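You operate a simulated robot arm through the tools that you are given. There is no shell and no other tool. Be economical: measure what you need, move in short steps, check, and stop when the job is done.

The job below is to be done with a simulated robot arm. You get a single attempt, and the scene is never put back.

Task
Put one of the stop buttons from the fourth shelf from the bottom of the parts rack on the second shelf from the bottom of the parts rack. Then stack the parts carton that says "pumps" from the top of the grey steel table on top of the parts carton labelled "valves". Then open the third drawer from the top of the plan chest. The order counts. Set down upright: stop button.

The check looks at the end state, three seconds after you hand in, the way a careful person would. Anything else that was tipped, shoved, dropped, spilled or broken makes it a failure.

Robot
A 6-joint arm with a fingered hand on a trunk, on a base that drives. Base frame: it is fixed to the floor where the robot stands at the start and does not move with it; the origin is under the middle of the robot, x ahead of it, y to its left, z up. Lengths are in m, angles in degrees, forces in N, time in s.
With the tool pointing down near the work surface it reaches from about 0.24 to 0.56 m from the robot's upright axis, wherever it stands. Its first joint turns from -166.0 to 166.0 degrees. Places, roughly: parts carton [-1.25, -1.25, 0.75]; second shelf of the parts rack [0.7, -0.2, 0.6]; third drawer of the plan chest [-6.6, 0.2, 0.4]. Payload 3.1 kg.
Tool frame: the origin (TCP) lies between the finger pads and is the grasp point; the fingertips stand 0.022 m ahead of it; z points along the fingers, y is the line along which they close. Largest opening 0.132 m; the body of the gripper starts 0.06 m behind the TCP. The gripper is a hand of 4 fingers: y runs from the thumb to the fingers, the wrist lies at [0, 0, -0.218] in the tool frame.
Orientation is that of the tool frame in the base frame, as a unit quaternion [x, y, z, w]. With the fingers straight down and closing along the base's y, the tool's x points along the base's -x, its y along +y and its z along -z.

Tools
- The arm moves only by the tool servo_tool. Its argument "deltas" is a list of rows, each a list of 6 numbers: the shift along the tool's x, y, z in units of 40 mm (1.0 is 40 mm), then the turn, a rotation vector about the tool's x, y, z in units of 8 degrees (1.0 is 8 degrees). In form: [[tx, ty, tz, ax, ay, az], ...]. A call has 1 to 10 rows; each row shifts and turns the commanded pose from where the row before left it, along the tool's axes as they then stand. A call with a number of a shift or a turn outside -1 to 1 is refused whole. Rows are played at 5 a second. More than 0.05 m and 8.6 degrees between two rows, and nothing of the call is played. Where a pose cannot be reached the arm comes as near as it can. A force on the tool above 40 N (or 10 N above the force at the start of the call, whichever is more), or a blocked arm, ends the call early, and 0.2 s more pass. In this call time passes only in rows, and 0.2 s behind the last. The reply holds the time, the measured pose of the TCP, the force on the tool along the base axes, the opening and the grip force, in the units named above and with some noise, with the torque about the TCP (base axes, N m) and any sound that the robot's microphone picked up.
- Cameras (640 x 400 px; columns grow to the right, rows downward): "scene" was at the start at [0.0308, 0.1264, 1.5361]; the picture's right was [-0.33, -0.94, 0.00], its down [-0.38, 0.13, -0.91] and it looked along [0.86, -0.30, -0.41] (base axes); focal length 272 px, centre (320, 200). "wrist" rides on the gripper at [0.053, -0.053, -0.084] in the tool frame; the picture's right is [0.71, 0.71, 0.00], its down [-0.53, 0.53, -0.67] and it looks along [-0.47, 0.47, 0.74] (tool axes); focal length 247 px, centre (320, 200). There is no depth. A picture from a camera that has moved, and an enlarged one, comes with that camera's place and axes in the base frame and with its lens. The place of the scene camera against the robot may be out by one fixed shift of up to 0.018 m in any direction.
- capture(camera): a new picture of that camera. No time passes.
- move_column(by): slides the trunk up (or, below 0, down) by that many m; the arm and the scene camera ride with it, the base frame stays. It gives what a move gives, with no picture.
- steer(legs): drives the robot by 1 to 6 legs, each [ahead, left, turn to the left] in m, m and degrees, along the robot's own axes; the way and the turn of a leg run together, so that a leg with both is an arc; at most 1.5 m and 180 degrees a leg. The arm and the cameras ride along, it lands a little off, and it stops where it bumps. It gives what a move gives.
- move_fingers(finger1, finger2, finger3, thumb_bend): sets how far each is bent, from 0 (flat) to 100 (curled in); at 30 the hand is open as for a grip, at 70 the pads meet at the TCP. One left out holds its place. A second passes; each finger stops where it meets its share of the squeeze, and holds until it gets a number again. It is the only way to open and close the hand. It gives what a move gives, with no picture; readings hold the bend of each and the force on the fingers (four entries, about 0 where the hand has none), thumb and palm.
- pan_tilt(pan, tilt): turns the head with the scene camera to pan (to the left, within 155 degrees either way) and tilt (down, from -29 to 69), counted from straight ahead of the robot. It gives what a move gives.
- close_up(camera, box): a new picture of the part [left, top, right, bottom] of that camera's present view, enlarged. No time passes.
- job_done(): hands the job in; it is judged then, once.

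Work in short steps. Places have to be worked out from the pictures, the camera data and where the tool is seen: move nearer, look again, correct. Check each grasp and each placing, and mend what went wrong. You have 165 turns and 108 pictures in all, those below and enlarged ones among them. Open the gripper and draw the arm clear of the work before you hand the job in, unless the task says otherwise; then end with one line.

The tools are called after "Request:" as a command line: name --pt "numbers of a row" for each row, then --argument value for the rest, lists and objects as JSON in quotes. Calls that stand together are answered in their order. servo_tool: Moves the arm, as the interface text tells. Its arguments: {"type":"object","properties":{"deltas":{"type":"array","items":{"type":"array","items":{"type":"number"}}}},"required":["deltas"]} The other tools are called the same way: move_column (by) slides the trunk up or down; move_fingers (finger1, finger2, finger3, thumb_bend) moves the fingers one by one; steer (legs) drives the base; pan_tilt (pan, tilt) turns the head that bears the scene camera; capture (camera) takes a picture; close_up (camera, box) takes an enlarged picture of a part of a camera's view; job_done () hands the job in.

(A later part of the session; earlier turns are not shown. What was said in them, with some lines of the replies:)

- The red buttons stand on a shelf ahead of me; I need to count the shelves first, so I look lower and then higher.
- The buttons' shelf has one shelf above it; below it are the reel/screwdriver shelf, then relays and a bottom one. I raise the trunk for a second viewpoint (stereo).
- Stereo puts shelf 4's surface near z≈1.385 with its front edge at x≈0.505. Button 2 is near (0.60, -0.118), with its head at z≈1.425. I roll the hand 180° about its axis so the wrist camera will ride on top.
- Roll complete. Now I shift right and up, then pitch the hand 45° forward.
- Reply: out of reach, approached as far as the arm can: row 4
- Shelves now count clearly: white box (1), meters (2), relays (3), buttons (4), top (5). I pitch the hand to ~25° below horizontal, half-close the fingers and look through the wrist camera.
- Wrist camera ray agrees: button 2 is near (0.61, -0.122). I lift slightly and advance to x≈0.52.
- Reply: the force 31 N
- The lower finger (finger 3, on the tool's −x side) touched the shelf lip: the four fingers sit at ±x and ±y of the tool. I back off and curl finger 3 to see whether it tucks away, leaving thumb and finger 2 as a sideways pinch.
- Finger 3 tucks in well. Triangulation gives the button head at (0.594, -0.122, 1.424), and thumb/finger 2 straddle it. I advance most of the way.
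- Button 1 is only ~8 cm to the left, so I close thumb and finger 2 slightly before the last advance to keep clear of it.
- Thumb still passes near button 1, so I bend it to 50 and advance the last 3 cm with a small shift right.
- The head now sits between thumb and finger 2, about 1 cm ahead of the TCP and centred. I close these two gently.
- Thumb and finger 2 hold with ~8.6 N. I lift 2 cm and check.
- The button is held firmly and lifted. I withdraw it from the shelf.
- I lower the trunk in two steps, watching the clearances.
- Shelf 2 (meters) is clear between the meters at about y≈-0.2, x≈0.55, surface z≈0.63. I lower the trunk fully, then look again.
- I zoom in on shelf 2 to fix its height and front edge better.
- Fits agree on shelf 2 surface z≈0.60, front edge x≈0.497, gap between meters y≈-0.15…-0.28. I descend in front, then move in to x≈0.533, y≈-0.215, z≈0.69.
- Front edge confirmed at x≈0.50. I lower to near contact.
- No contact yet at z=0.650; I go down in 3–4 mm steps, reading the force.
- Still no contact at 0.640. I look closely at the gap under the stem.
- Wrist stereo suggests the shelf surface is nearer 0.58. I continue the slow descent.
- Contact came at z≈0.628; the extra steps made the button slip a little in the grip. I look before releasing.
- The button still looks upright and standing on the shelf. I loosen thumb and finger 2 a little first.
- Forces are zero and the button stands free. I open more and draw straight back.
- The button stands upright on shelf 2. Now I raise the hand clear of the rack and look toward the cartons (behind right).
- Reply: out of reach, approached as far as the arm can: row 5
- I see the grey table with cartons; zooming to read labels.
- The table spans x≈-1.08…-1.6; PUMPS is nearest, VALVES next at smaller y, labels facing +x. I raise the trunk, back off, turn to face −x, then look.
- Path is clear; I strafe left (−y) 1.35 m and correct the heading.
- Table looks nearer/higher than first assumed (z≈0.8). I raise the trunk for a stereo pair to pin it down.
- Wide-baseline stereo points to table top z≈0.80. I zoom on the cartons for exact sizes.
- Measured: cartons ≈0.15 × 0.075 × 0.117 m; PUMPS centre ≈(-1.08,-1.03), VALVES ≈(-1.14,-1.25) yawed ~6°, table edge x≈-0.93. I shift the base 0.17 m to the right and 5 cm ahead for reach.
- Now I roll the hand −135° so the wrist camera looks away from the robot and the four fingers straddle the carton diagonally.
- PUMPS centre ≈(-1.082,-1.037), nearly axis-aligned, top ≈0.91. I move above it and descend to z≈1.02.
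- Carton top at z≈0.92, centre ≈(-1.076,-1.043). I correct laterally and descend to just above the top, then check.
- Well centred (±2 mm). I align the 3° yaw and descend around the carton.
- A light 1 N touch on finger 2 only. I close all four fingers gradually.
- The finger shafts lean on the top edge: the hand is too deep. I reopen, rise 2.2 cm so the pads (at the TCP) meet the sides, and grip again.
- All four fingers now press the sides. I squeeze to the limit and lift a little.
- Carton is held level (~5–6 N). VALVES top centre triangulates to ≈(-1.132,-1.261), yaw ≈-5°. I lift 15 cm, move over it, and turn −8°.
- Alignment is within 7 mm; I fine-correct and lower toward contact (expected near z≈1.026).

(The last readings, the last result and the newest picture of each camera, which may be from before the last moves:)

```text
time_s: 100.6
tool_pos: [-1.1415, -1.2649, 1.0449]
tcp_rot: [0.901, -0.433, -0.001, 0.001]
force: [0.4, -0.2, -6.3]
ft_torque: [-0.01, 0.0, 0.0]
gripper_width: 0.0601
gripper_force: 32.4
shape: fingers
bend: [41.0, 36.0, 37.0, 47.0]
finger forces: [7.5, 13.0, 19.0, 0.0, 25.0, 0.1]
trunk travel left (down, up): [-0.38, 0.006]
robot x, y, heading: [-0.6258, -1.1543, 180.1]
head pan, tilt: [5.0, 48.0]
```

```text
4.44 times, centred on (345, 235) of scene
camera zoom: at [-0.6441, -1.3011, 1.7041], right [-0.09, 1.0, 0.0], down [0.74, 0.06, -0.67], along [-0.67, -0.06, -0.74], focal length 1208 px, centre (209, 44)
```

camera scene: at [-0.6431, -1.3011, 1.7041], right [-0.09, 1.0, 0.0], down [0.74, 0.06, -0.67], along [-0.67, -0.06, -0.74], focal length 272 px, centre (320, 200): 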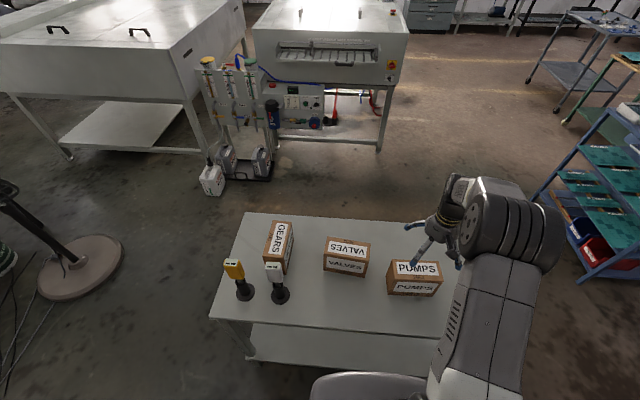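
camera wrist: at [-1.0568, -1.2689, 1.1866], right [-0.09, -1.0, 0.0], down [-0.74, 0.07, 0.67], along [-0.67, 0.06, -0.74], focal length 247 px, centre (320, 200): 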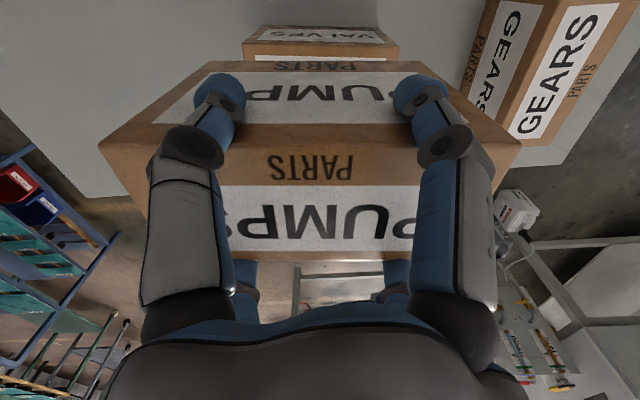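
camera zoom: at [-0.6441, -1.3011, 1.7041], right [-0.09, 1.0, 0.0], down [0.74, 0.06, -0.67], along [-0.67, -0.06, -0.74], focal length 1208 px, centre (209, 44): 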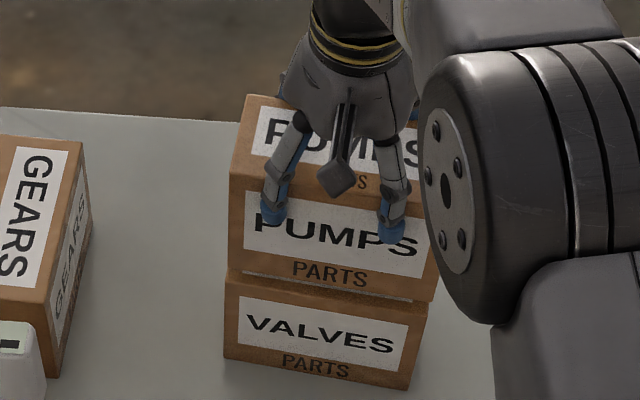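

Nicely aligned. I lower in 4 mm steps, watching the vertical force.

Request:
servo_tool --pt "0 0 0.15 0 0 0" --pt "0 0 0 0 0 0"

Request:
servo_tool --pt "0 0 0.1 0 0 0" --pt "0 0 0 0 0 0"

```text
time_s: 101.2
tool_pos: [-1.1409, -1.264, 1.0399]
tcp_rot: [0.902, -0.432, -0.001, 0.001]
force: [0.5, -0.5, -5.9]
ft_torque: [-0.02, -0.02, 0.01]
gripper_width: 0.0596
gripper_force: 31.9
shape: fingers
bend: [41.0, 36.0, 37.0, 47.0]
finger forces: [7.3, 13.0, 19.1, 0.0, 25.0, 0.0]
trunk travel left (down, up): [-0.38, 0.006]
robot x, y, heading: [-0.6302, -1.1557, 179.9]
head pan, tilt: [5.0, 48.0]
```

```text
time_s: 101.8
tool_pos: [-1.1395, -1.2636, 1.0355]
tcp_rot: [0.902, -0.433, -0.001, 0.0]
force: [-0.9, -0.3, -6.5]
ft_torque: [-0.03, -0.01, 0.0]
gripper_width: 0.0599
gripper_force: 32.3
shape: fingers
bend: [41.0, 36.0, 37.0, 47.0]
finger forces: [7.6, 13.2, 19.1, 0.0, 25.0, 0.0]
trunk travel left (down, up): [-0.38, 0.006]
robot x, y, heading: [-0.6274, -1.155, 179.9]
head pan, tilt: [5.0, 48.0]
```

Request:
servo_tool --pt "0 0 0.1 0 0 0" --pt "0 0 0 0 0 0"

```text
time_s: 102.4
tool_pos: [-1.1404, -1.2651, 1.0307]
tcp_rot: [0.902, -0.432, -0.001, 0.002]
force: [-1.1, 0.2, -0.8]
ft_torque: [0.0, -0.15, 0.03]
gripper_width: 0.0599
gripper_force: 32.3
shape: fingers
bend: [41.0, 36.0, 37.0, 47.0]
finger forces: [7.5, 13.5, 19.2, 0.0, 24.7, 0.0]
trunk travel left (down, up): [-0.38, 0.006]
robot x, y, heading: [-0.628, -1.1561, 179.9]
head pan, tilt: [5.0, 48.0]
```

The weight has transferred to VALVES. I add 1 mm and release in two stages.

Request:
servo_tool --pt "0 0 0.02 0 0 0" --pt "0 0 0 0 0 0"

Request:
move_fingers --finger1 36 --finger2 33 --finger3 33 --thumb_bend 38

Request:
move_fingers --finger1 20 --finger2 20 --finger3 20 --thumb_bend 20

Request:
servo_tool --pt "0 0 -0.3 0 0 0" --pt "0 0 -0.8 0 0 0" --pt "0 0 -0.9 0 0 0" --pt "0 0 -0.9 0 0 0" --pt "0 0 0 0 0 0"

Request:
capture --camera "scene"

Request:
capture --camera "wrist"

```text
time_s: 103.0
tool_pos: [-1.1405, -1.2642, 1.0318]
tcp_rot: [0.902, -0.432, -0.002, 0.0]
force: [-1.1, 0.1, 6.4]
ft_torque: [0.09, -0.22, -0.01]
gripper_width: 0.0598
gripper_force: 32.6
shape: fingers
bend: [41.0, 36.0, 36.0, 48.0]
finger forces: [7.4, 13.8, 19.4, 0.1, 24.3, 0.0]
trunk travel left (down, up): [-0.38, 0.006]
robot x, y, heading: [-0.629, -1.1581, 179.9]
head pan, tilt: [5.0, 48.0]
```

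```text
time_s: 104.0
tool_pos: [-1.1407, -1.2633, 1.0322]
tcp_rot: [0.902, -0.432, -0.002, 0.0]
force: [-1.4, 0.6, 0.1]
ft_torque: [-0.02, -0.01, 0.0]
gripper_width: 0.0716
gripper_force: 0.4
shape: fingers
bend: [36.0, 33.0, 33.0, 38.0]
finger forces: [0.0, 0.6, 0.6, 0.0, 0.1, 0.0]
trunk travel left (down, up): [-0.38, 0.006]
robot x, y, heading: [-0.6299, -1.1541, 180.3]
head pan, tilt: [5.0, 48.0]
```

```text
time_s: 105.0
tool_pos: [-1.1402, -1.2635, 1.0325]
tcp_rot: [0.902, -0.432, -0.001, 0.0]
force: [-0.9, 1.2, 0.0]
ft_torque: [-0.02, 0.01, -0.01]
gripper_width: 0.1021
gripper_force: 0.0
shape: fingers
bend: [20.0, 20.0, 20.0, 20.0]
finger forces: [0.0, 0.1, 0.0, 0.0, 0.0, 0.0]
trunk travel left (down, up): [-0.38, 0.006]
robot x, y, heading: [-0.6285, -1.1556, 180.0]
head pan, tilt: [5.0, 48.0]
```

```text
time_s: 106.2
tool_pos: [-1.1371, -1.2645, 1.1488]
tcp_rot: [0.901, -0.433, -0.001, 0.001]
force: [-0.6, 0.7, -1.3]
ft_torque: [-0.02, -0.03, -0.02]
gripper_width: 0.1021
gripper_force: 0.0
shape: fingers
bend: [20.0, 20.0, 20.0, 20.0]
finger forces: [0.0, 0.0, 0.0, 0.1, 0.0, 0.1]
trunk travel left (down, up): [-0.38, 0.006]
robot x, y, heading: [-0.632, -1.1579, 180.0]
head pan, tilt: [5.0, 48.0]
```

```text
48 pictures are left
camera scene: at [-0.644, -1.3011, 1.704], right [-0.09, 1.0, 0.0], down [0.74, 0.06, -0.67], along [-0.67, -0.06, -0.74], focal length 272 px, centre (320, 200)
```

scene: 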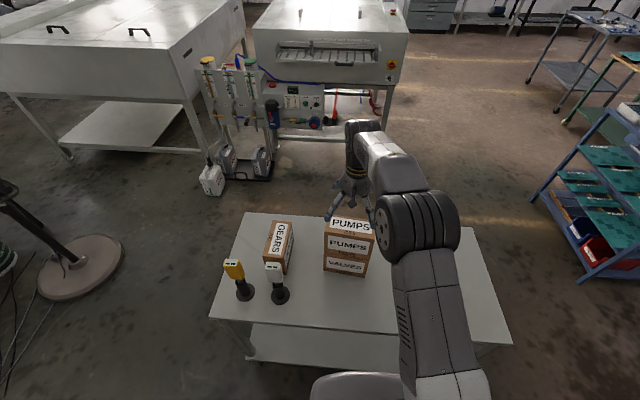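

```text
47 pictures are left
camera wrist: at [-1.0606, -1.2728, 1.2314], right [-0.11, -0.99, 0.0], down [-0.74, 0.08, 0.67], along [-0.67, 0.07, -0.74], focal length 247 px, centre (320, 200)
```

wrist: 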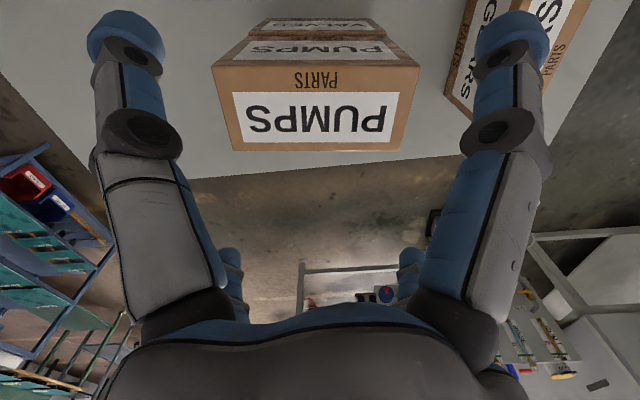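

PUMPS sits squarely on VALVES. I withdraw the hand up and back toward the robot.

Request:
servo_tool --pt "0 0 -0.8 0 0 0" --pt "0.47 -0.58 -0.3 0 0 0" --pt "0.47 -0.58 0 0 0 0" --pt "0.47 -0.58 0 0 0 0" --pt "0.47 -0.58 0 0 0 0" --pt "0.47 -0.58 0 0 0 0" --pt "0 0 0 0 0 0"

Request:
steer --legs '[[-0.2, 0, 0], [0, -0.85, 0]]'

Request:
pan_tilt --pan 0 --tilt 15

Request:
capture --camera "scene"

```text
time_s: 107.8
tool_pos: [-0.9907, -1.266, 1.1908]
tcp_rot: [0.902, -0.432, -0.001, 0.001]
force: [0.0, -0.1, 0.0]
ft_torque: [0.01, -0.03, 0.01]
gripper_width: 0.1019
gripper_force: 0.0
shape: fingers
bend: [20.0, 20.0, 20.0, 20.0]
finger forces: [0.0, 0.0, 0.0, 0.0, 0.0, 0.0]
trunk travel left (down, up): [-0.38, 0.006]
robot x, y, heading: [-0.6298, -1.1541, 179.9]
head pan, tilt: [5.0, 48.0]
```

```text
time_s: 113.5
tool_pos: [-0.792, -0.4355, 1.1913]
tcp_rot: [0.903, -0.429, -0.001, 0.0]
force: [0.5, -0.2, -0.3]
ft_torque: [0.02, 0.02, 0.0]
gripper_width: 0.1019
gripper_force: 0.1
shape: fingers
bend: [20.0, 20.0, 20.0, 20.0]
finger forces: [0.0, 0.0, 0.1, 0.0, 0.0, 0.0]
trunk travel left (down, up): [-0.38, 0.006]
robot x, y, heading: [-0.431, -0.3258, -180.0]
head pan, tilt: [5.0, 48.0]
```

```text
time_s: 114.4
tool_pos: [-0.7926, -0.4358, 1.1913]
tcp_rot: [0.903, -0.43, -0.001, 0.001]
force: [1.0, -0.8, -0.7]
ft_torque: [0.03, -0.01, 0.02]
gripper_width: 0.102
gripper_force: 0.0
shape: fingers
bend: [20.0, 20.0, 20.0, 20.0]
finger forces: [0.1, 0.0, 0.1, 0.0, 0.1, 0.0]
trunk travel left (down, up): [-0.38, 0.006]
robot x, y, heading: [-0.434, -0.3245, -179.6]
head pan, tilt: [0.0, 15.0]
```

```text
46 pictures are left
camera scene: at [-0.4612, -0.4612, 1.755], right [-0.01, 1.0, 0.0], down [0.26, 0.0, -0.97], along [-0.97, -0.01, -0.26], focal length 272 px, centre (320, 200)
```

scene: 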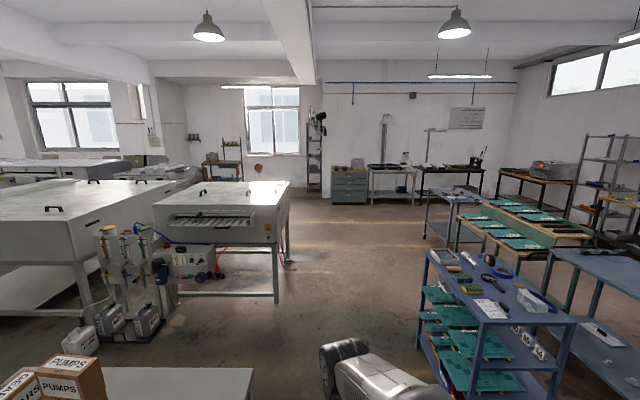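

The plan chest is visible straight ahead (grey drawers by the back wall). I drive down the corridor between the table/machines and the cart.

Request:
steer --legs '[[0.2, -0.1, 0], [1.5, 0, 0], [1.5, 0, 0]]'

Request:
capture --camera "scene"

```text
time_s: 130.2
tool_pos: [-4.0054, -0.3302, 1.1923]
tcp_rot: [0.903, -0.429, -0.002, 0.0]
force: [0.2, 1.0, -0.3]
ft_torque: [0.0, 0.02, -0.03]
gripper_width: 0.1022
gripper_force: 0.0
shape: fingers
bend: [20.0, 20.0, 20.0, 20.0]
finger forces: [0.0, 0.0, 0.1, 0.0, 0.0, 0.0]
trunk travel left (down, up): [-0.38, 0.006]
robot x, y, heading: [-3.6481, -0.2172, -179.8]
head pan, tilt: [0.0, 15.0]
```

```text
45 pictures are left
camera scene: at [-3.6743, -0.3555, 1.7551], right [-0.01, 1.0, 0.0], down [0.26, 0.0, -0.97], along [-0.97, -0.01, -0.26], focal length 272 px, centre (320, 200)
```

scene: 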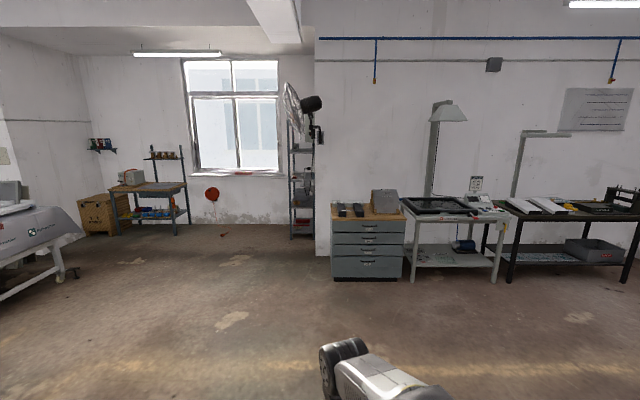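

Chest front is near x≈-6.55, y≈-0.2…0.62. I drive closer and centre on it.

Request:
steer --legs '[[1.4, -0.35, 0], [0.45, 0, 0]]'

Request:
pan_tilt --pan -5 --tilt 45

Request:
capture --camera "scene"

```text
time_s: 139.7
tool_pos: [-5.8451, -0.02, 1.1926]
tcp_rot: [0.908, -0.418, -0.001, 0.0]
force: [0.9, 0.5, -0.1]
ft_torque: [-0.01, -0.01, 0.01]
gripper_width: 0.102
gripper_force: 0.1
shape: fingers
bend: [20.0, 20.0, 20.0, 20.0]
finger forces: [0.0, 0.0, 0.0, 0.1, 0.0, 0.0]
trunk travel left (down, up): [-0.38, 0.006]
robot x, y, heading: [-5.4872, 0.1023, -178.2]
head pan, tilt: [0.0, 15.0]
```

```text
time_s: 140.6
tool_pos: [-5.8444, -0.0211, 1.1927]
tcp_rot: [0.908, -0.418, -0.002, 0.0]
force: [0.3, 0.4, -0.9]
ft_torque: [-0.05, 0.02, 0.01]
gripper_width: 0.1018
gripper_force: 0.1
shape: fingers
bend: [20.0, 20.0, 20.0, 20.0]
finger forces: [0.0, 0.1, 0.1, 0.0, 0.1, 0.1]
trunk travel left (down, up): [-0.38, 0.006]
robot x, y, heading: [-5.487, 0.1014, -178.3]
head pan, tilt: [-5.0, 45.0]
```

```text
44 pictures are left
camera scene: at [-5.5005, -0.0303, 1.7083], right [0.06, 1.0, 0.0], down [0.71, -0.04, -0.71], along [-0.71, 0.04, -0.71], focal length 272 px, centre (320, 200)
```

scene: 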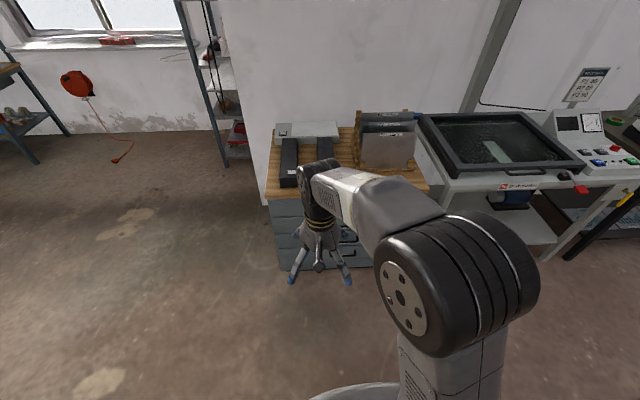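

The arm blocks the drawer fronts. I sidestep right so the camera sees them past the left of the arm, and lower the trunk.

Request:
steer --legs '[[0, 0, -1.7], [0, -0.4, 0]]'

Request:
move_column --by -0.3

Request:
pan_tilt --pan 12 --tilt 38

Request:
capture --camera "scene"

```text
time_s: 143.5
tool_pos: [-5.8498, 0.3842, 1.1916]
tcp_rot: [0.904, -0.427, -0.001, 0.0]
force: [-0.1, 0.0, 0.2]
ft_torque: [-0.01, 0.01, 0.0]
gripper_width: 0.1019
gripper_force: 0.1
shape: fingers
bend: [20.0, 20.0, 20.0, 20.0]
finger forces: [0.1, 0.0, 0.1, 0.0, 0.1, 0.0]
trunk travel left (down, up): [-0.38, 0.006]
robot x, y, heading: [-5.4954, 0.5001, -179.5]
head pan, tilt: [-5.0, 45.0]
```

```text
time_s: 146.5
tool_pos: [-5.8505, 0.3859, 0.8914]
tcp_rot: [0.904, -0.427, -0.001, 0.0]
force: [-0.1, -0.1, 0.1]
ft_torque: [0.02, 0.03, 0.0]
gripper_width: 0.1015
gripper_force: 0.0
shape: fingers
bend: [20.0, 20.0, 20.0, 20.0]
finger forces: [0.0, 0.0, 0.0, 0.0, 0.0, 0.1]
trunk travel left (down, up): [-0.08, 0.306]
robot x, y, heading: [-5.4861, 0.5001, -179.3]
head pan, tilt: [-5.0, 45.0]
```

```text
time_s: 147.3
tool_pos: [-5.849, 0.3849, 0.8915]
tcp_rot: [0.904, -0.427, 0.0, 0.0]
force: [-0.9, -0.4, -0.5]
ft_torque: [0.0, -0.01, -0.03]
gripper_width: 0.102
gripper_force: 0.0
shape: fingers
bend: [20.0, 20.0, 20.0, 20.0]
finger forces: [0.1, 0.0, 0.0, 0.1, 0.0, 0.1]
trunk travel left (down, up): [-0.08, 0.306]
robot x, y, heading: [-5.489, 0.5005, -179.5]
head pan, tilt: [12.0, 38.0]
```

```text
43 pictures are left
camera scene: at [-5.509, 0.3432, 1.4183], right [-0.22, 0.98, 0.0], down [0.6, 0.13, -0.79], along [-0.77, -0.17, -0.62], focal length 272 px, centre (320, 200)
```

scene: 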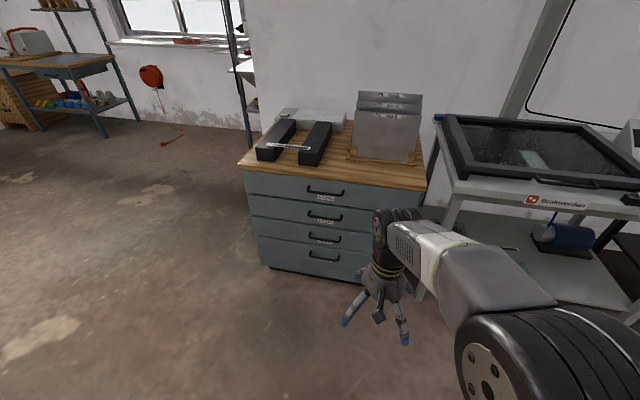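

Four drawers with bar handles are visible. I zoom in to measure.

Request:
close_up --camera "scene" --box '[230, 165, 410, 290]'

```text
3.20 times, centred on (320, 228) of scene
camera zoom: at [-5.509, 0.3432, 1.4183], right [-0.22, 0.98, 0.0], down [0.6, 0.13, -0.79], along [-0.77, -0.17, -0.62], focal length 870 px, centre (320, 112)
```

zoom: 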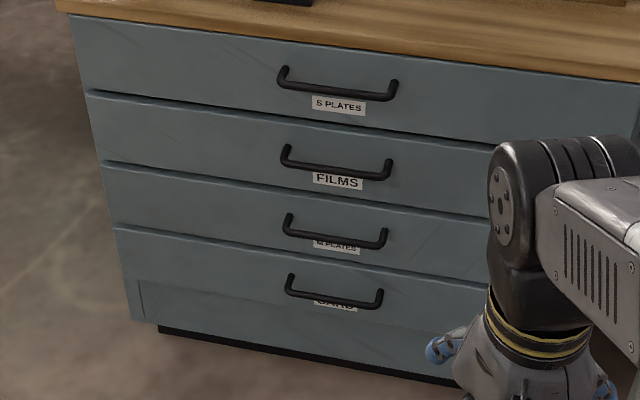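

Handle 3 (label "…PLATES", third down) is at about (-6.44, 0.164, 0.42); front axis-aligned. I align yaw, extend forward, and pitch the hand to ~25° below horizontal with two fingers above and two below the bar line.

Request:
servo_tool --pt "-0.59 0.59 0 0 0 -0.7" --pt "-0.59 0.59 0 0 0 0" --pt "-0.59 0.59 0 0 0 0" --pt "0 0 0 -0.638 -0.638 0" --pt "0 0 0 -0.638 -0.638 0" --pt "0 0 0 -0.638 -0.638 0" --pt "0 0 0 -0.638 -0.638 0" --pt "0 0 0 0 0 0"

Request:
servo_tool --pt "0 0 0 -0.638 -0.638 0" --pt "0 0 0 -0.638 -0.638 0" --pt "0 0 0 -0.638 -0.638 0" --pt "0 0 0 -0.638 -0.638 0" --pt "0 0 0 -0.638 -0.638 0" --pt "0 0 0 0 0 0"

Request:
move_column --by -0.08

Request:
capture --camera "wrist"

```text
time_s: 149.1
tool_pos: [-5.9492, 0.389, 0.892]
tcp_rot: [0.894, -0.371, -0.232, 0.096]
force: [1.2, -0.8, -0.4]
ft_torque: [0.01, -0.02, 0.04]
gripper_width: 0.1019
gripper_force: 0.0
shape: fingers
bend: [20.0, 20.0, 20.0, 20.0]
finger forces: [0.0, 0.1, 0.0, 0.0, 0.0, 0.0]
trunk travel left (down, up): [-0.08, 0.306]
robot x, y, heading: [-5.4907, 0.5021, -179.5]
head pan, tilt: [12.0, 38.0]
```

```text
time_s: 150.5
tool_pos: [-5.9499, 0.3883, 0.8919]
tcp_rot: [0.779, -0.322, -0.497, 0.206]
force: [0.7, 0.4, 0.7]
ft_torque: [0.01, -0.03, -0.02]
gripper_width: 0.1021
gripper_force: 0.0
shape: fingers
bend: [20.0, 20.0, 20.0, 20.0]
finger forces: [0.0, 0.0, 0.1, 0.0, 0.0, 0.0]
trunk travel left (down, up): [-0.08, 0.306]
robot x, y, heading: [-5.4949, 0.4993, -179.5]
head pan, tilt: [12.0, 38.0]
```

```text
time_s: 151.7
tool_pos: [-5.9502, 0.389, 0.8135]
tcp_rot: [0.779, -0.322, -0.498, 0.206]
force: [0.4, 0.5, -0.5]
ft_torque: [-0.01, -0.01, 0.03]
gripper_width: 0.1018
gripper_force: 0.0
shape: fingers
bend: [20.0, 20.0, 20.0, 20.0]
finger forces: [0.0, 0.1, 0.0, 0.1, 0.0, 0.0]
trunk travel left (down, up): [0.0, 0.386]
robot x, y, heading: [-5.492, 0.498, -179.5]
head pan, tilt: [12.0, 38.0]
```

```text
41 pictures are left
camera wrist: at [-5.8407, 0.3884, 0.7787], right [0.0, -1.0, 0.0], down [0.29, 0.0, 0.96], along [-0.96, 0.0, 0.29], focal length 247 px, centre (320, 200)
```

wrist: 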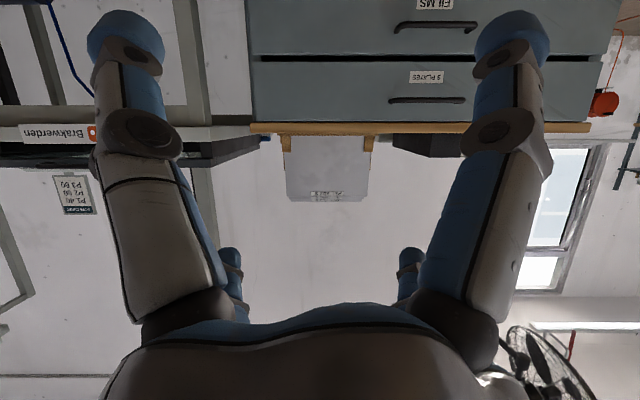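

The camera ends up under the hand, still useful. I strafe left to line up with the handle (y≈0.164) and lower the hand toward z≈0.49.

Request:
steer --legs '[[0, 0.225, -0.5]]'

Request:
servo_tool --pt "0.641 -0.641 0.423 0 0 0" --pt "0.641 -0.641 0.423 0 0 0" --pt "0.641 -0.641 0.423 0 0 0" --pt "0.641 -0.641 0.423 0 0 0" --pt "0.641 -0.641 0.423 0 0 0" --pt "0.641 -0.641 0.423 0 0 0" --pt "0.641 -0.641 0.423 0 0 0" --pt "0.641 -0.641 0.423 0 0 0" --pt "0 0 0 0 0 0"

Request:
capture --camera "wrist"

```text
time_s: 153.4
tool_pos: [-5.9503, 0.1693, 0.8135]
tcp_rot: [0.777, -0.325, -0.498, 0.204]
force: [0.4, -0.2, 0.3]
ft_torque: [-0.01, -0.01, 0.04]
gripper_width: 0.1018
gripper_force: 0.0
shape: fingers
bend: [20.0, 20.0, 20.0, 20.0]
finger forces: [0.0, 0.0, 0.1, 0.0, 0.1, 0.0]
trunk travel left (down, up): [0.0, 0.386]
robot x, y, heading: [-5.4882, 0.2759, -179.9]
head pan, tilt: [12.0, 38.0]
```

```text
time_s: 155.4
tool_pos: [-5.9491, 0.1713, 0.4939]
tcp_rot: [0.777, -0.326, -0.498, 0.203]
force: [0.1, -0.8, 0.0]
ft_torque: [0.04, -0.03, -0.01]
gripper_width: 0.1018
gripper_force: 0.1
shape: fingers
bend: [20.0, 20.0, 20.0, 20.0]
finger forces: [0.1, 0.0, 0.0, 0.1, 0.1, 0.0]
trunk travel left (down, up): [0.0, 0.386]
robot x, y, heading: [-5.4911, 0.2764, -180.0]
head pan, tilt: [12.0, 38.0]
```

```text
40 pictures are left
camera wrist: at [-5.84, 0.1696, 0.4601], right [-0.01, -1.0, 0.0], down [0.29, 0.0, 0.96], along [-0.96, 0.01, 0.29], focal length 247 px, centre (320, 200)
```

wrist: 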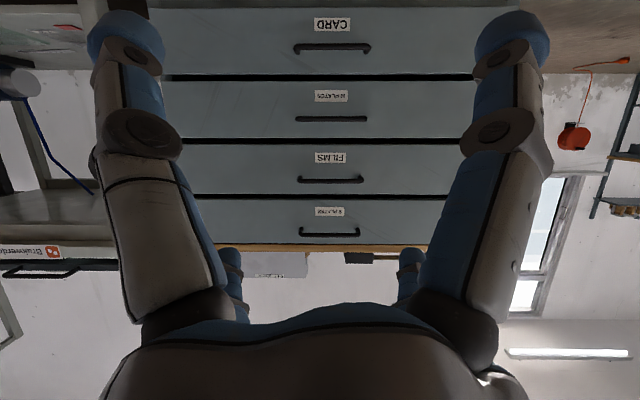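

Third drawer ("M PLATES") bar appears level with z≈0.46, y≈0.15, about 0.6 m from the wrist camera. I drive ahead 0.27 m and look again.

Request:
steer --legs '[[0.27, 0.015, 0]]'

Request:
servo_tool --pt "0.48 -0.48 0.32 0 0 0" --pt "0 0 0 0 0 0"

Request:
capture --camera "wrist"

Request:
capture --camera "scene"

```text
time_s: 157.3
tool_pos: [-6.2199, 0.1546, 0.4945]
tcp_rot: [0.777, -0.327, -0.498, 0.203]
force: [0.6, 0.5, -1.1]
ft_torque: [-0.03, 0.01, -0.02]
gripper_width: 0.1022
gripper_force: 0.0
shape: fingers
bend: [20.0, 20.0, 20.0, 20.0]
finger forces: [0.1, 0.1, 0.0, 0.0, 0.1, 0.0]
trunk travel left (down, up): [0.0, 0.386]
robot x, y, heading: [-5.7551, 0.2605, -180.0]
head pan, tilt: [12.0, 38.0]
```

```text
time_s: 157.9
tool_pos: [-6.2198, 0.155, 0.4638]
tcp_rot: [0.778, -0.326, -0.498, 0.203]
force: [0.7, 0.0, -0.3]
ft_torque: [0.03, -0.03, 0.02]
gripper_width: 0.1018
gripper_force: 0.1
shape: fingers
bend: [20.0, 20.0, 20.0, 20.0]
finger forces: [0.0, 0.0, 0.0, 0.0, 0.0, 0.1]
trunk travel left (down, up): [0.0, 0.386]
robot x, y, heading: [-5.7573, 0.2616, -180.0]
head pan, tilt: [12.0, 38.0]
```

```text
39 pictures are left
camera wrist: at [-6.1097, 0.1534, 0.4299], right [-0.01, -1.0, 0.0], down [0.29, 0.0, 0.96], along [-0.96, 0.01, 0.29], focal length 247 px, centre (320, 200)
```

wrist: 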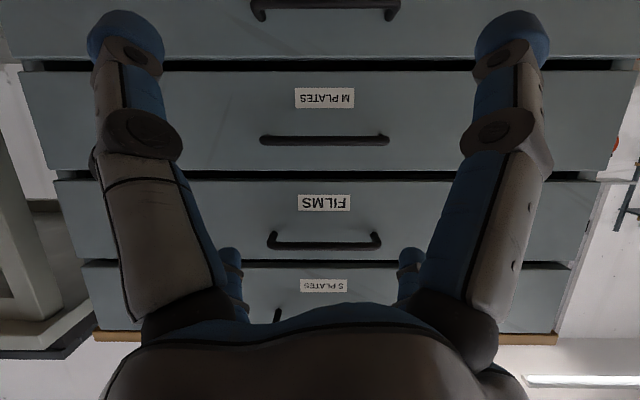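

```text
38 pictures are left
camera scene: at [-5.7788, 0.1044, 1.3393], right [-0.21, 0.98, 0.0], down [0.6, 0.13, -0.79], along [-0.77, -0.17, -0.62], focal length 272 px, centre (320, 200)
```

scene: 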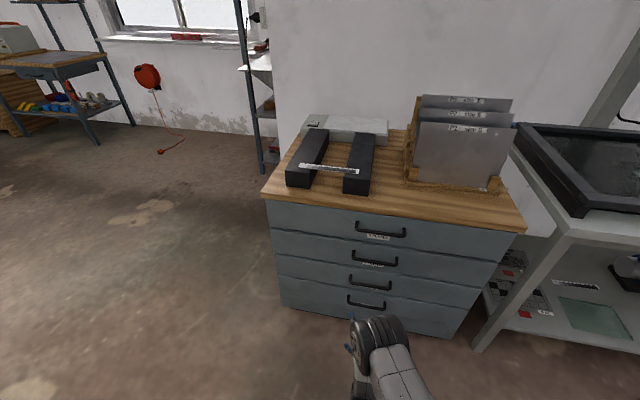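

Two wrist views triangulate the bar at (-6.458, 0.150, 0.453). I drive 0.13 m closer and partly close the fingers.

Request:
steer --legs '[[0.13, 0, 0]]'

Request:
move_fingers --finger1 40 --finger2 40 --finger3 40 --thumb_bend 40

Request:
capture --camera "wrist"

```text
time_s: 159.2
tool_pos: [-6.3461, 0.1559, 0.4645]
tcp_rot: [0.777, -0.326, -0.498, 0.204]
force: [0.6, 0.2, 0.6]
ft_torque: [-0.03, -0.02, 0.0]
gripper_width: 0.1019
gripper_force: 0.0
shape: fingers
bend: [20.0, 20.0, 20.0, 20.0]
finger forces: [0.0, 0.0, 0.0, 0.0, 0.0, 0.0]
trunk travel left (down, up): [0.0, 0.386]
robot x, y, heading: [-5.8877, 0.2611, 180.2]
head pan, tilt: [12.0, 38.0]
```

```text
time_s: 160.2
tool_pos: [-6.3459, 0.155, 0.4633]
tcp_rot: [0.777, -0.327, -0.498, 0.203]
force: [1.1, 0.0, 0.0]
ft_torque: [0.0, 0.0, -0.01]
gripper_width: 0.0648
gripper_force: 0.0
shape: fingers
bend: [40.0, 40.0, 40.0, 40.0]
finger forces: [0.1, 0.0, 0.1, 0.0, 0.0, 0.0]
trunk travel left (down, up): [0.0, 0.386]
robot x, y, heading: [-5.8856, 0.2604, 180.1]
head pan, tilt: [12.0, 38.0]
```

```text
37 pictures are left
camera wrist: at [-6.2377, 0.1541, 0.4301], right [-0.01, -1.0, 0.0], down [0.29, 0.0, 0.96], along [-0.96, 0.01, 0.29], focal length 247 px, centre (320, 200)
```

wrist: 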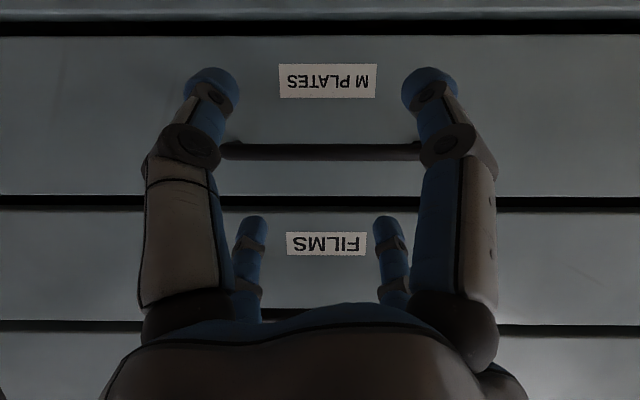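

Bar lies between the lower and upper finger pairs. I advance most of the remaining way.

Request:
servo_tool --pt "-0.158 0.158 0.64 0 0 0" --pt "-0.158 0.158 0.64 0 0 0" --pt "-0.158 0.158 0.64 0 0 0" --pt "0 0 0 0 0 0"

Request:
capture --camera "wrist"

```text
time_s: 160.9
tool_pos: [-6.4061, 0.1583, 0.4514]
tcp_rot: [0.783, -0.326, -0.491, 0.199]
force: [13.2, 2.2, 3.9]
ft_torque: [-0.28, 0.65, 0.46]
gripper_width: 0.0649
gripper_force: 7.1
shape: fingers
bend: [40.0, 38.0, 40.0, 40.0]
finger forces: [0.1, 14.0, 0.0, 0.1, 0.0, 0.0]
trunk travel left (down, up): [0.0, 0.386]
robot x, y, heading: [-5.8875, 0.2603, -180.2]
head pan, tilt: [12.0, 38.0]
stopped in row 3: the force on the tool passed its limit at 79 N (the readings are from after the stop); the commanded pose is now the measured one
```

```text
36 pictures are left
camera wrist: at [-6.2967, 0.1561, 0.42], right [-0.01, -1.0, -0.01], down [0.27, -0.01, 0.96], along [-0.96, 0.01, 0.27], focal length 247 px, centre (320, 200)
```

wrist: 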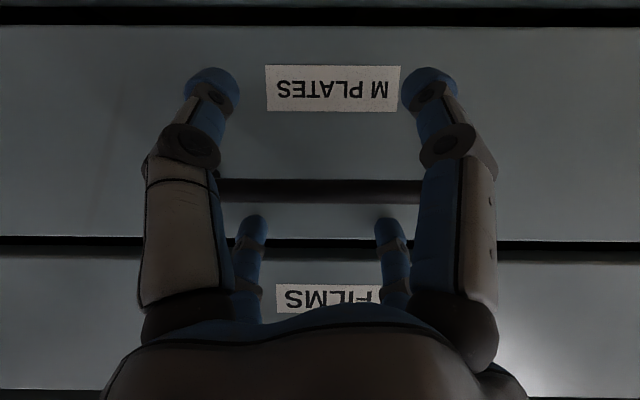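

Parallax shows the drawer front at x≈-6.447 and the bar at (-6.416, 0.448): the finger touched the drawer front, and the bar is already between the pads. I back off 6 mm and close.

Request:
servo_tool --pt "0 0 -0.15 0 0 0" --pt "0 0 0 0 0 0"

Request:
move_fingers --finger1 58 --finger2 58 --finger3 58 --thumb_bend 58

Request:
capture --camera "wrist"

```text
time_s: 161.5
tool_pos: [-6.4036, 0.1572, 0.4553]
tcp_rot: [0.782, -0.327, -0.493, 0.198]
force: [0.2, -0.7, -0.2]
ft_torque: [-0.03, 0.0, 0.05]
gripper_width: 0.0648
gripper_force: 0.0
shape: fingers
bend: [40.0, 40.0, 40.0, 40.0]
finger forces: [0.0, 0.0, 0.1, 0.1, 0.1, 0.0]
trunk travel left (down, up): [0.0, 0.386]
robot x, y, heading: [-5.8882, 0.2619, 179.9]
head pan, tilt: [12.0, 38.0]
```

```text
time_s: 162.5
tool_pos: [-6.4029, 0.1568, 0.4552]
tcp_rot: [0.782, -0.327, -0.492, 0.199]
force: [0.4, 0.2, -0.3]
ft_torque: [0.02, 0.01, 0.0]
gripper_width: 0.0245
gripper_force: 0.0
shape: fingers
bend: [57.0, 57.0, 57.0, 57.0]
finger forces: [0.0, 0.0, 0.1, 0.0, 0.0, 0.0]
trunk travel left (down, up): [0.0, 0.386]
robot x, y, heading: [-5.8857, 0.2611, 180.1]
head pan, tilt: [12.0, 38.0]
```

```text
35 pictures are left
camera wrist: at [-6.2933, 0.1552, 0.4228], right [-0.01, -1.0, -0.01], down [0.28, -0.01, 0.96], along [-0.96, 0.01, 0.28], focal length 247 px, centre (320, 200)
```

wrist: 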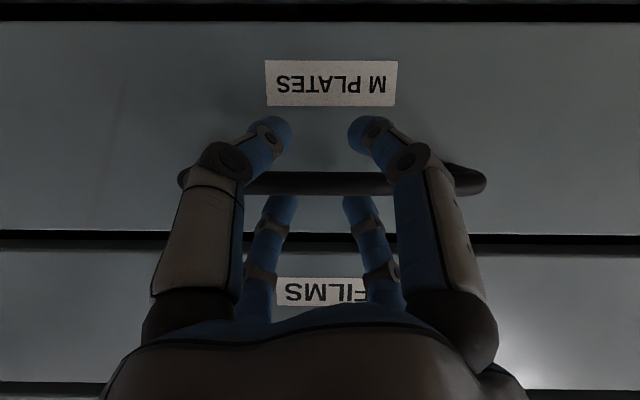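

The bar runs between the finger pairs. I close to a full squeeze.

Request:
move_fingers --finger1 75 --finger2 75 --finger3 75 --thumb_bend 75

Request:
capture --camera "wrist"

```text
time_s: 163.5
tool_pos: [-6.404, 0.1563, 0.4537]
tcp_rot: [0.783, -0.327, -0.492, 0.197]
force: [0.5, 0.4, -7.3]
ft_torque: [-0.03, -0.12, -0.06]
gripper_width: 0.001
gripper_force: 14.6
shape: fingers
bend: [65.0, 65.0, 65.0, 67.0]
finger forces: [6.5, 5.9, 5.8, 0.0, 10.3, 0.0]
trunk travel left (down, up): [0.0, 0.386]
robot x, y, heading: [-5.886, 0.2598, 179.9]
head pan, tilt: [12.0, 38.0]
```

```text
34 pictures are left
camera wrist: at [-6.293, 0.1554, 0.4222], right [-0.01, -1.0, -0.01], down [0.27, -0.01, 0.96], along [-0.96, 0.01, 0.27], focal length 247 px, centre (320, 200)
```

wrist: 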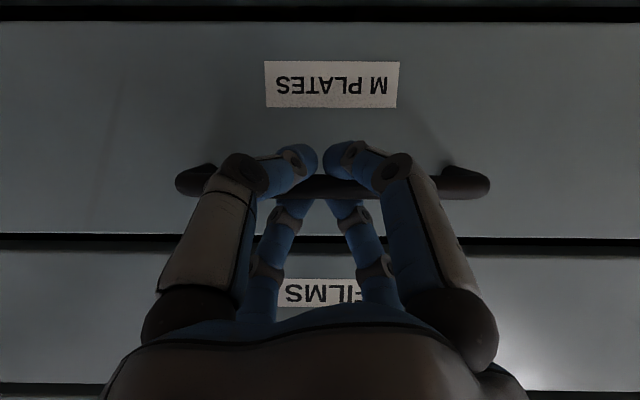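

All fingers press around the bar. I pull by reversing the base 8 cm and check that the drawer follows.

Request:
steer --legs '[[-0.08, 0, 0]]'

Request:
capture --camera "wrist"

Request:
capture --camera "scene"

```text
time_s: 164.6
tool_pos: [-6.322, 0.1562, 0.4541]
tcp_rot: [0.783, -0.328, -0.491, 0.198]
force: [0.4, -0.4, -10.7]
ft_torque: [0.0, -0.13, -0.02]
gripper_width: 0.0012
gripper_force: 14.9
shape: fingers
bend: [65.0, 65.0, 65.0, 66.0]
finger forces: [6.7, 5.3, 5.5, 0.0, 11.4, 0.0]
trunk travel left (down, up): [0.0, 0.386]
robot x, y, heading: [-5.8029, 0.2606, 179.8]
head pan, tilt: [12.0, 38.0]
```

```text
33 pictures are left
camera wrist: at [-6.2118, 0.1554, 0.4222], right [-0.01, -1.0, -0.01], down [0.27, -0.01, 0.96], along [-0.96, 0.01, 0.27], focal length 247 px, centre (320, 200)
```

wrist: 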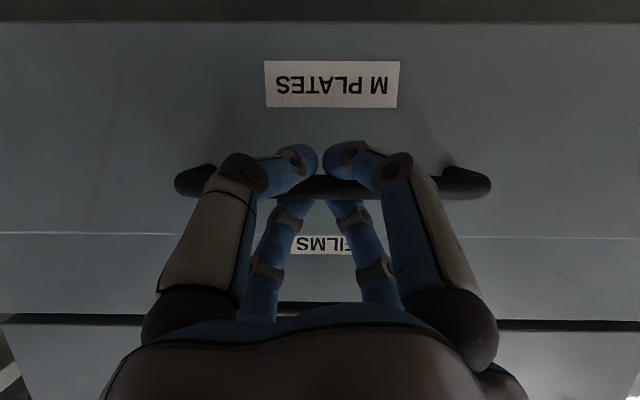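

```text
32 pictures are left
camera scene: at [-5.8265, 0.1041, 1.3392], right [-0.21, 0.98, 0.0], down [0.6, 0.13, -0.79], along [-0.77, -0.16, -0.62], focal length 272 px, centre (320, 200)
```

scene: 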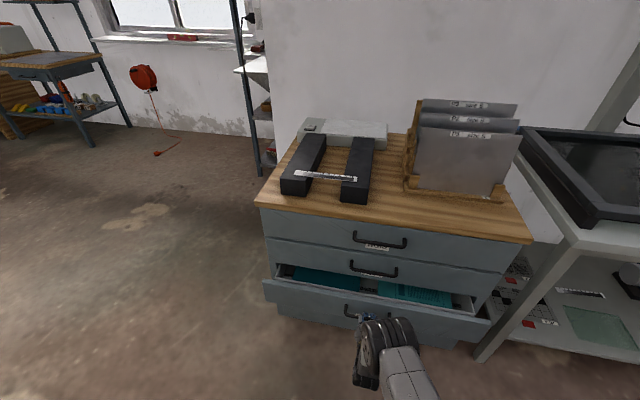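

The third drawer follows. I keep pulling straight back.

Request:
steer --legs '[[-0.15, 0, 0]]'

Request:
capture --camera "scene"

```text
time_s: 165.9
tool_pos: [-6.1699, 0.1562, 0.4542]
tcp_rot: [0.783, -0.326, -0.492, 0.197]
force: [-0.7, 0.0, -9.3]
ft_torque: [0.0, -0.09, -0.04]
gripper_width: 0.0004
gripper_force: 14.6
shape: fingers
bend: [72.0, 65.0, 65.0, 67.0]
finger forces: [6.4, 5.5, 5.6, 0.0, 11.2, 0.0]
trunk travel left (down, up): [0.0, 0.386]
robot x, y, heading: [-5.6551, 0.2585, 179.9]
head pan, tilt: [12.0, 38.0]
```

```text
31 pictures are left
camera scene: at [-5.6753, 0.1041, 1.3392], right [-0.21, 0.98, 0.0], down [0.6, 0.13, -0.79], along [-0.77, -0.16, -0.62], focal length 272 px, centre (320, 200)
```

scene: 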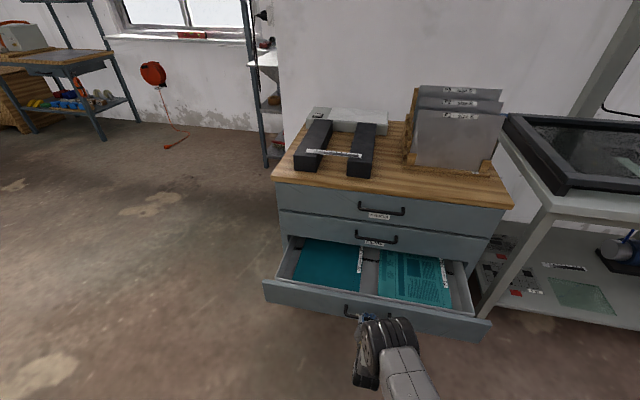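

Open about 0.23 m; one more 0.1 m pull.

Request:
steer --legs '[[-0.1, 0, 0]]'

Request:
capture --camera "scene"

Request:
capture --camera "wrist"

```text
time_s: 167.1
tool_pos: [-6.0702, 0.1572, 0.4528]
tcp_rot: [0.783, -0.328, -0.491, 0.195]
force: [-0.4, -3.3, -8.7]
ft_torque: [-0.09, -0.07, 0.02]
gripper_width: 0.0
gripper_force: 14.6
shape: fingers
bend: [72.0, 72.0, 66.0, 67.0]
finger forces: [5.6, 5.1, 6.2, 0.1, 12.7, 0.0]
trunk travel left (down, up): [0.0, 0.386]
robot x, y, heading: [-5.5487, 0.2617, 179.7]
head pan, tilt: [12.0, 38.0]
```

```text
30 pictures are left
camera scene: at [-5.575, 0.1037, 1.3392], right [-0.21, 0.98, 0.0], down [0.6, 0.13, -0.79], along [-0.77, -0.16, -0.62], focal length 272 px, centre (320, 200)
```

scene: 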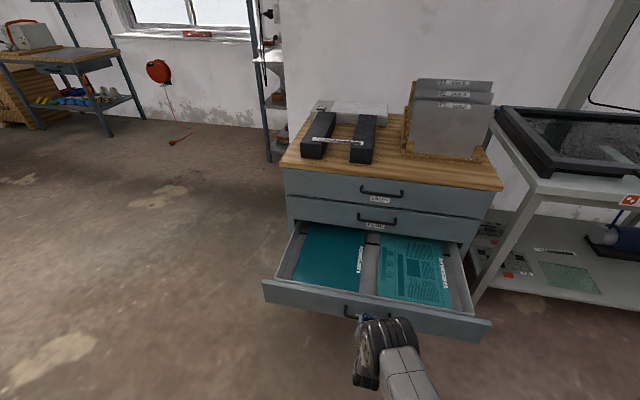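

```text
29 pictures are left
camera wrist: at [-5.9595, 0.1561, 0.4216], right [-0.01, -1.0, -0.01], down [0.27, -0.01, 0.96], along [-0.96, 0.01, 0.27], focal length 247 px, centre (320, 200)
```

wrist: 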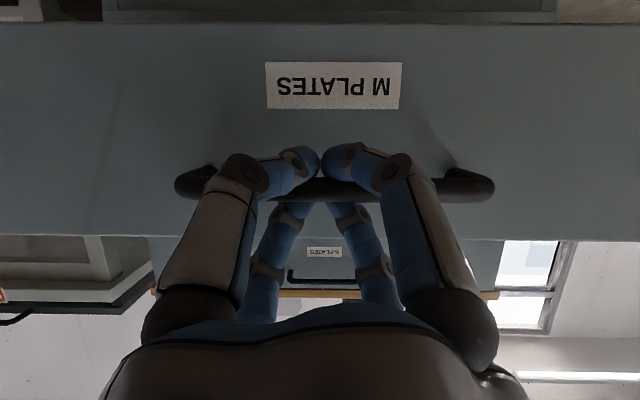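

The drawer is open about 0.33 m. I release the bar.

Request:
move_fingers --finger1 40 --finger2 40 --finger3 40 --thumb_bend 40

Request:
capture --camera "wrist"

```text
time_s: 168.1
tool_pos: [-6.0688, 0.1576, 0.4543]
tcp_rot: [0.783, -0.328, -0.491, 0.197]
force: [1.9, 0.1, -0.6]
ft_torque: [0.04, 0.03, 0.04]
gripper_width: 0.0643
gripper_force: 0.8
shape: fingers
bend: [40.0, 41.0, 40.0, 40.0]
finger forces: [0.0, 1.6, 0.1, 0.0, 0.1, 0.0]
trunk travel left (down, up): [0.0, 0.386]
robot x, y, heading: [-5.5538, 0.2612, 180.2]
head pan, tilt: [12.0, 38.0]
```

```text
28 pictures are left
camera wrist: at [-5.9592, 0.1563, 0.422], right [-0.01, -1.0, -0.01], down [0.27, -0.01, 0.96], along [-0.96, 0.01, 0.27], focal length 247 px, centre (320, 200)
```

wrist: 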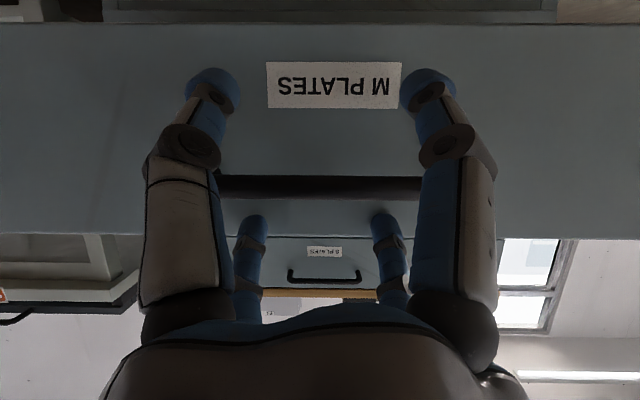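

Bar is free between the open finger pairs; I reverse straight back clear of the drawer and check.

Request:
steer --legs '[[-0.3, 0, 0]]'

Request:
capture --camera "scene"

```text
time_s: 170.1
tool_pos: [-5.7701, 0.1589, 0.4544]
tcp_rot: [0.782, -0.33, -0.492, 0.195]
force: [0.6, 0.7, -0.7]
ft_torque: [-0.01, 0.0, -0.02]
gripper_width: 0.0643
gripper_force: 0.1
shape: fingers
bend: [40.0, 40.0, 40.0, 40.0]
finger forces: [0.0, 0.1, 0.1, 0.1, 0.0, 0.0]
trunk travel left (down, up): [0.0, 0.386]
robot x, y, heading: [-5.2546, 0.2595, 179.6]
head pan, tilt: [12.0, 38.0]
```

```text
27 pictures are left
camera scene: at [-5.2756, 0.103, 1.3393], right [-0.2, 0.98, 0.0], down [0.6, 0.12, -0.79], along [-0.77, -0.16, -0.62], focal length 272 px, centre (320, 200)
```

scene: 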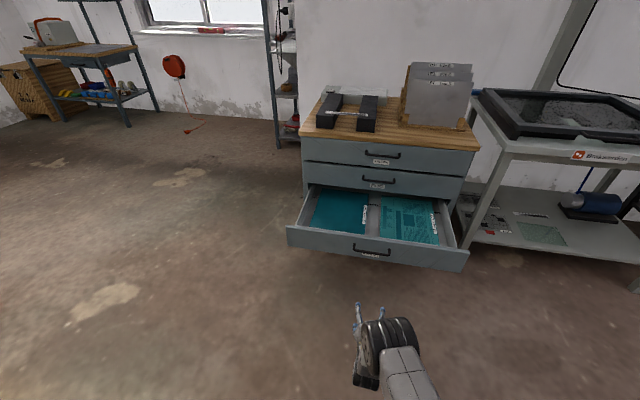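

The third drawer is open, the stack and button were verified, and the hand is clear. I open the hand fully and hand in.

Request:
move_fingers --finger1 30 --finger2 30 --finger3 30 --thumb_bend 30

Request:
job_done

```text
time_s: 171.1
tool_pos: [-5.771, 0.159, 0.4533]
tcp_rot: [0.782, -0.329, -0.492, 0.195]
force: [0.5, 0.5, -0.7]
ft_torque: [-0.04, -0.01, -0.02]
gripper_width: 0.0873
gripper_force: 0.1
shape: fingers
bend: [30.0, 30.0, 30.0, 30.0]
finger forces: [0.0, 0.1, 0.0, 0.1, 0.0, 0.0]
trunk travel left (down, up): [0.0, 0.386]
robot x, y, heading: [-5.253, 0.2591, 179.9]
head pan, tilt: [12.0, 38.0]
```

```text
The job is handed in.
```

I put one stop button upright on the rack's second shelf, stacked the "pumps" carton on "valves", and opened the plan chest's third drawer about 0.33 m, in that order, then handed the job in.
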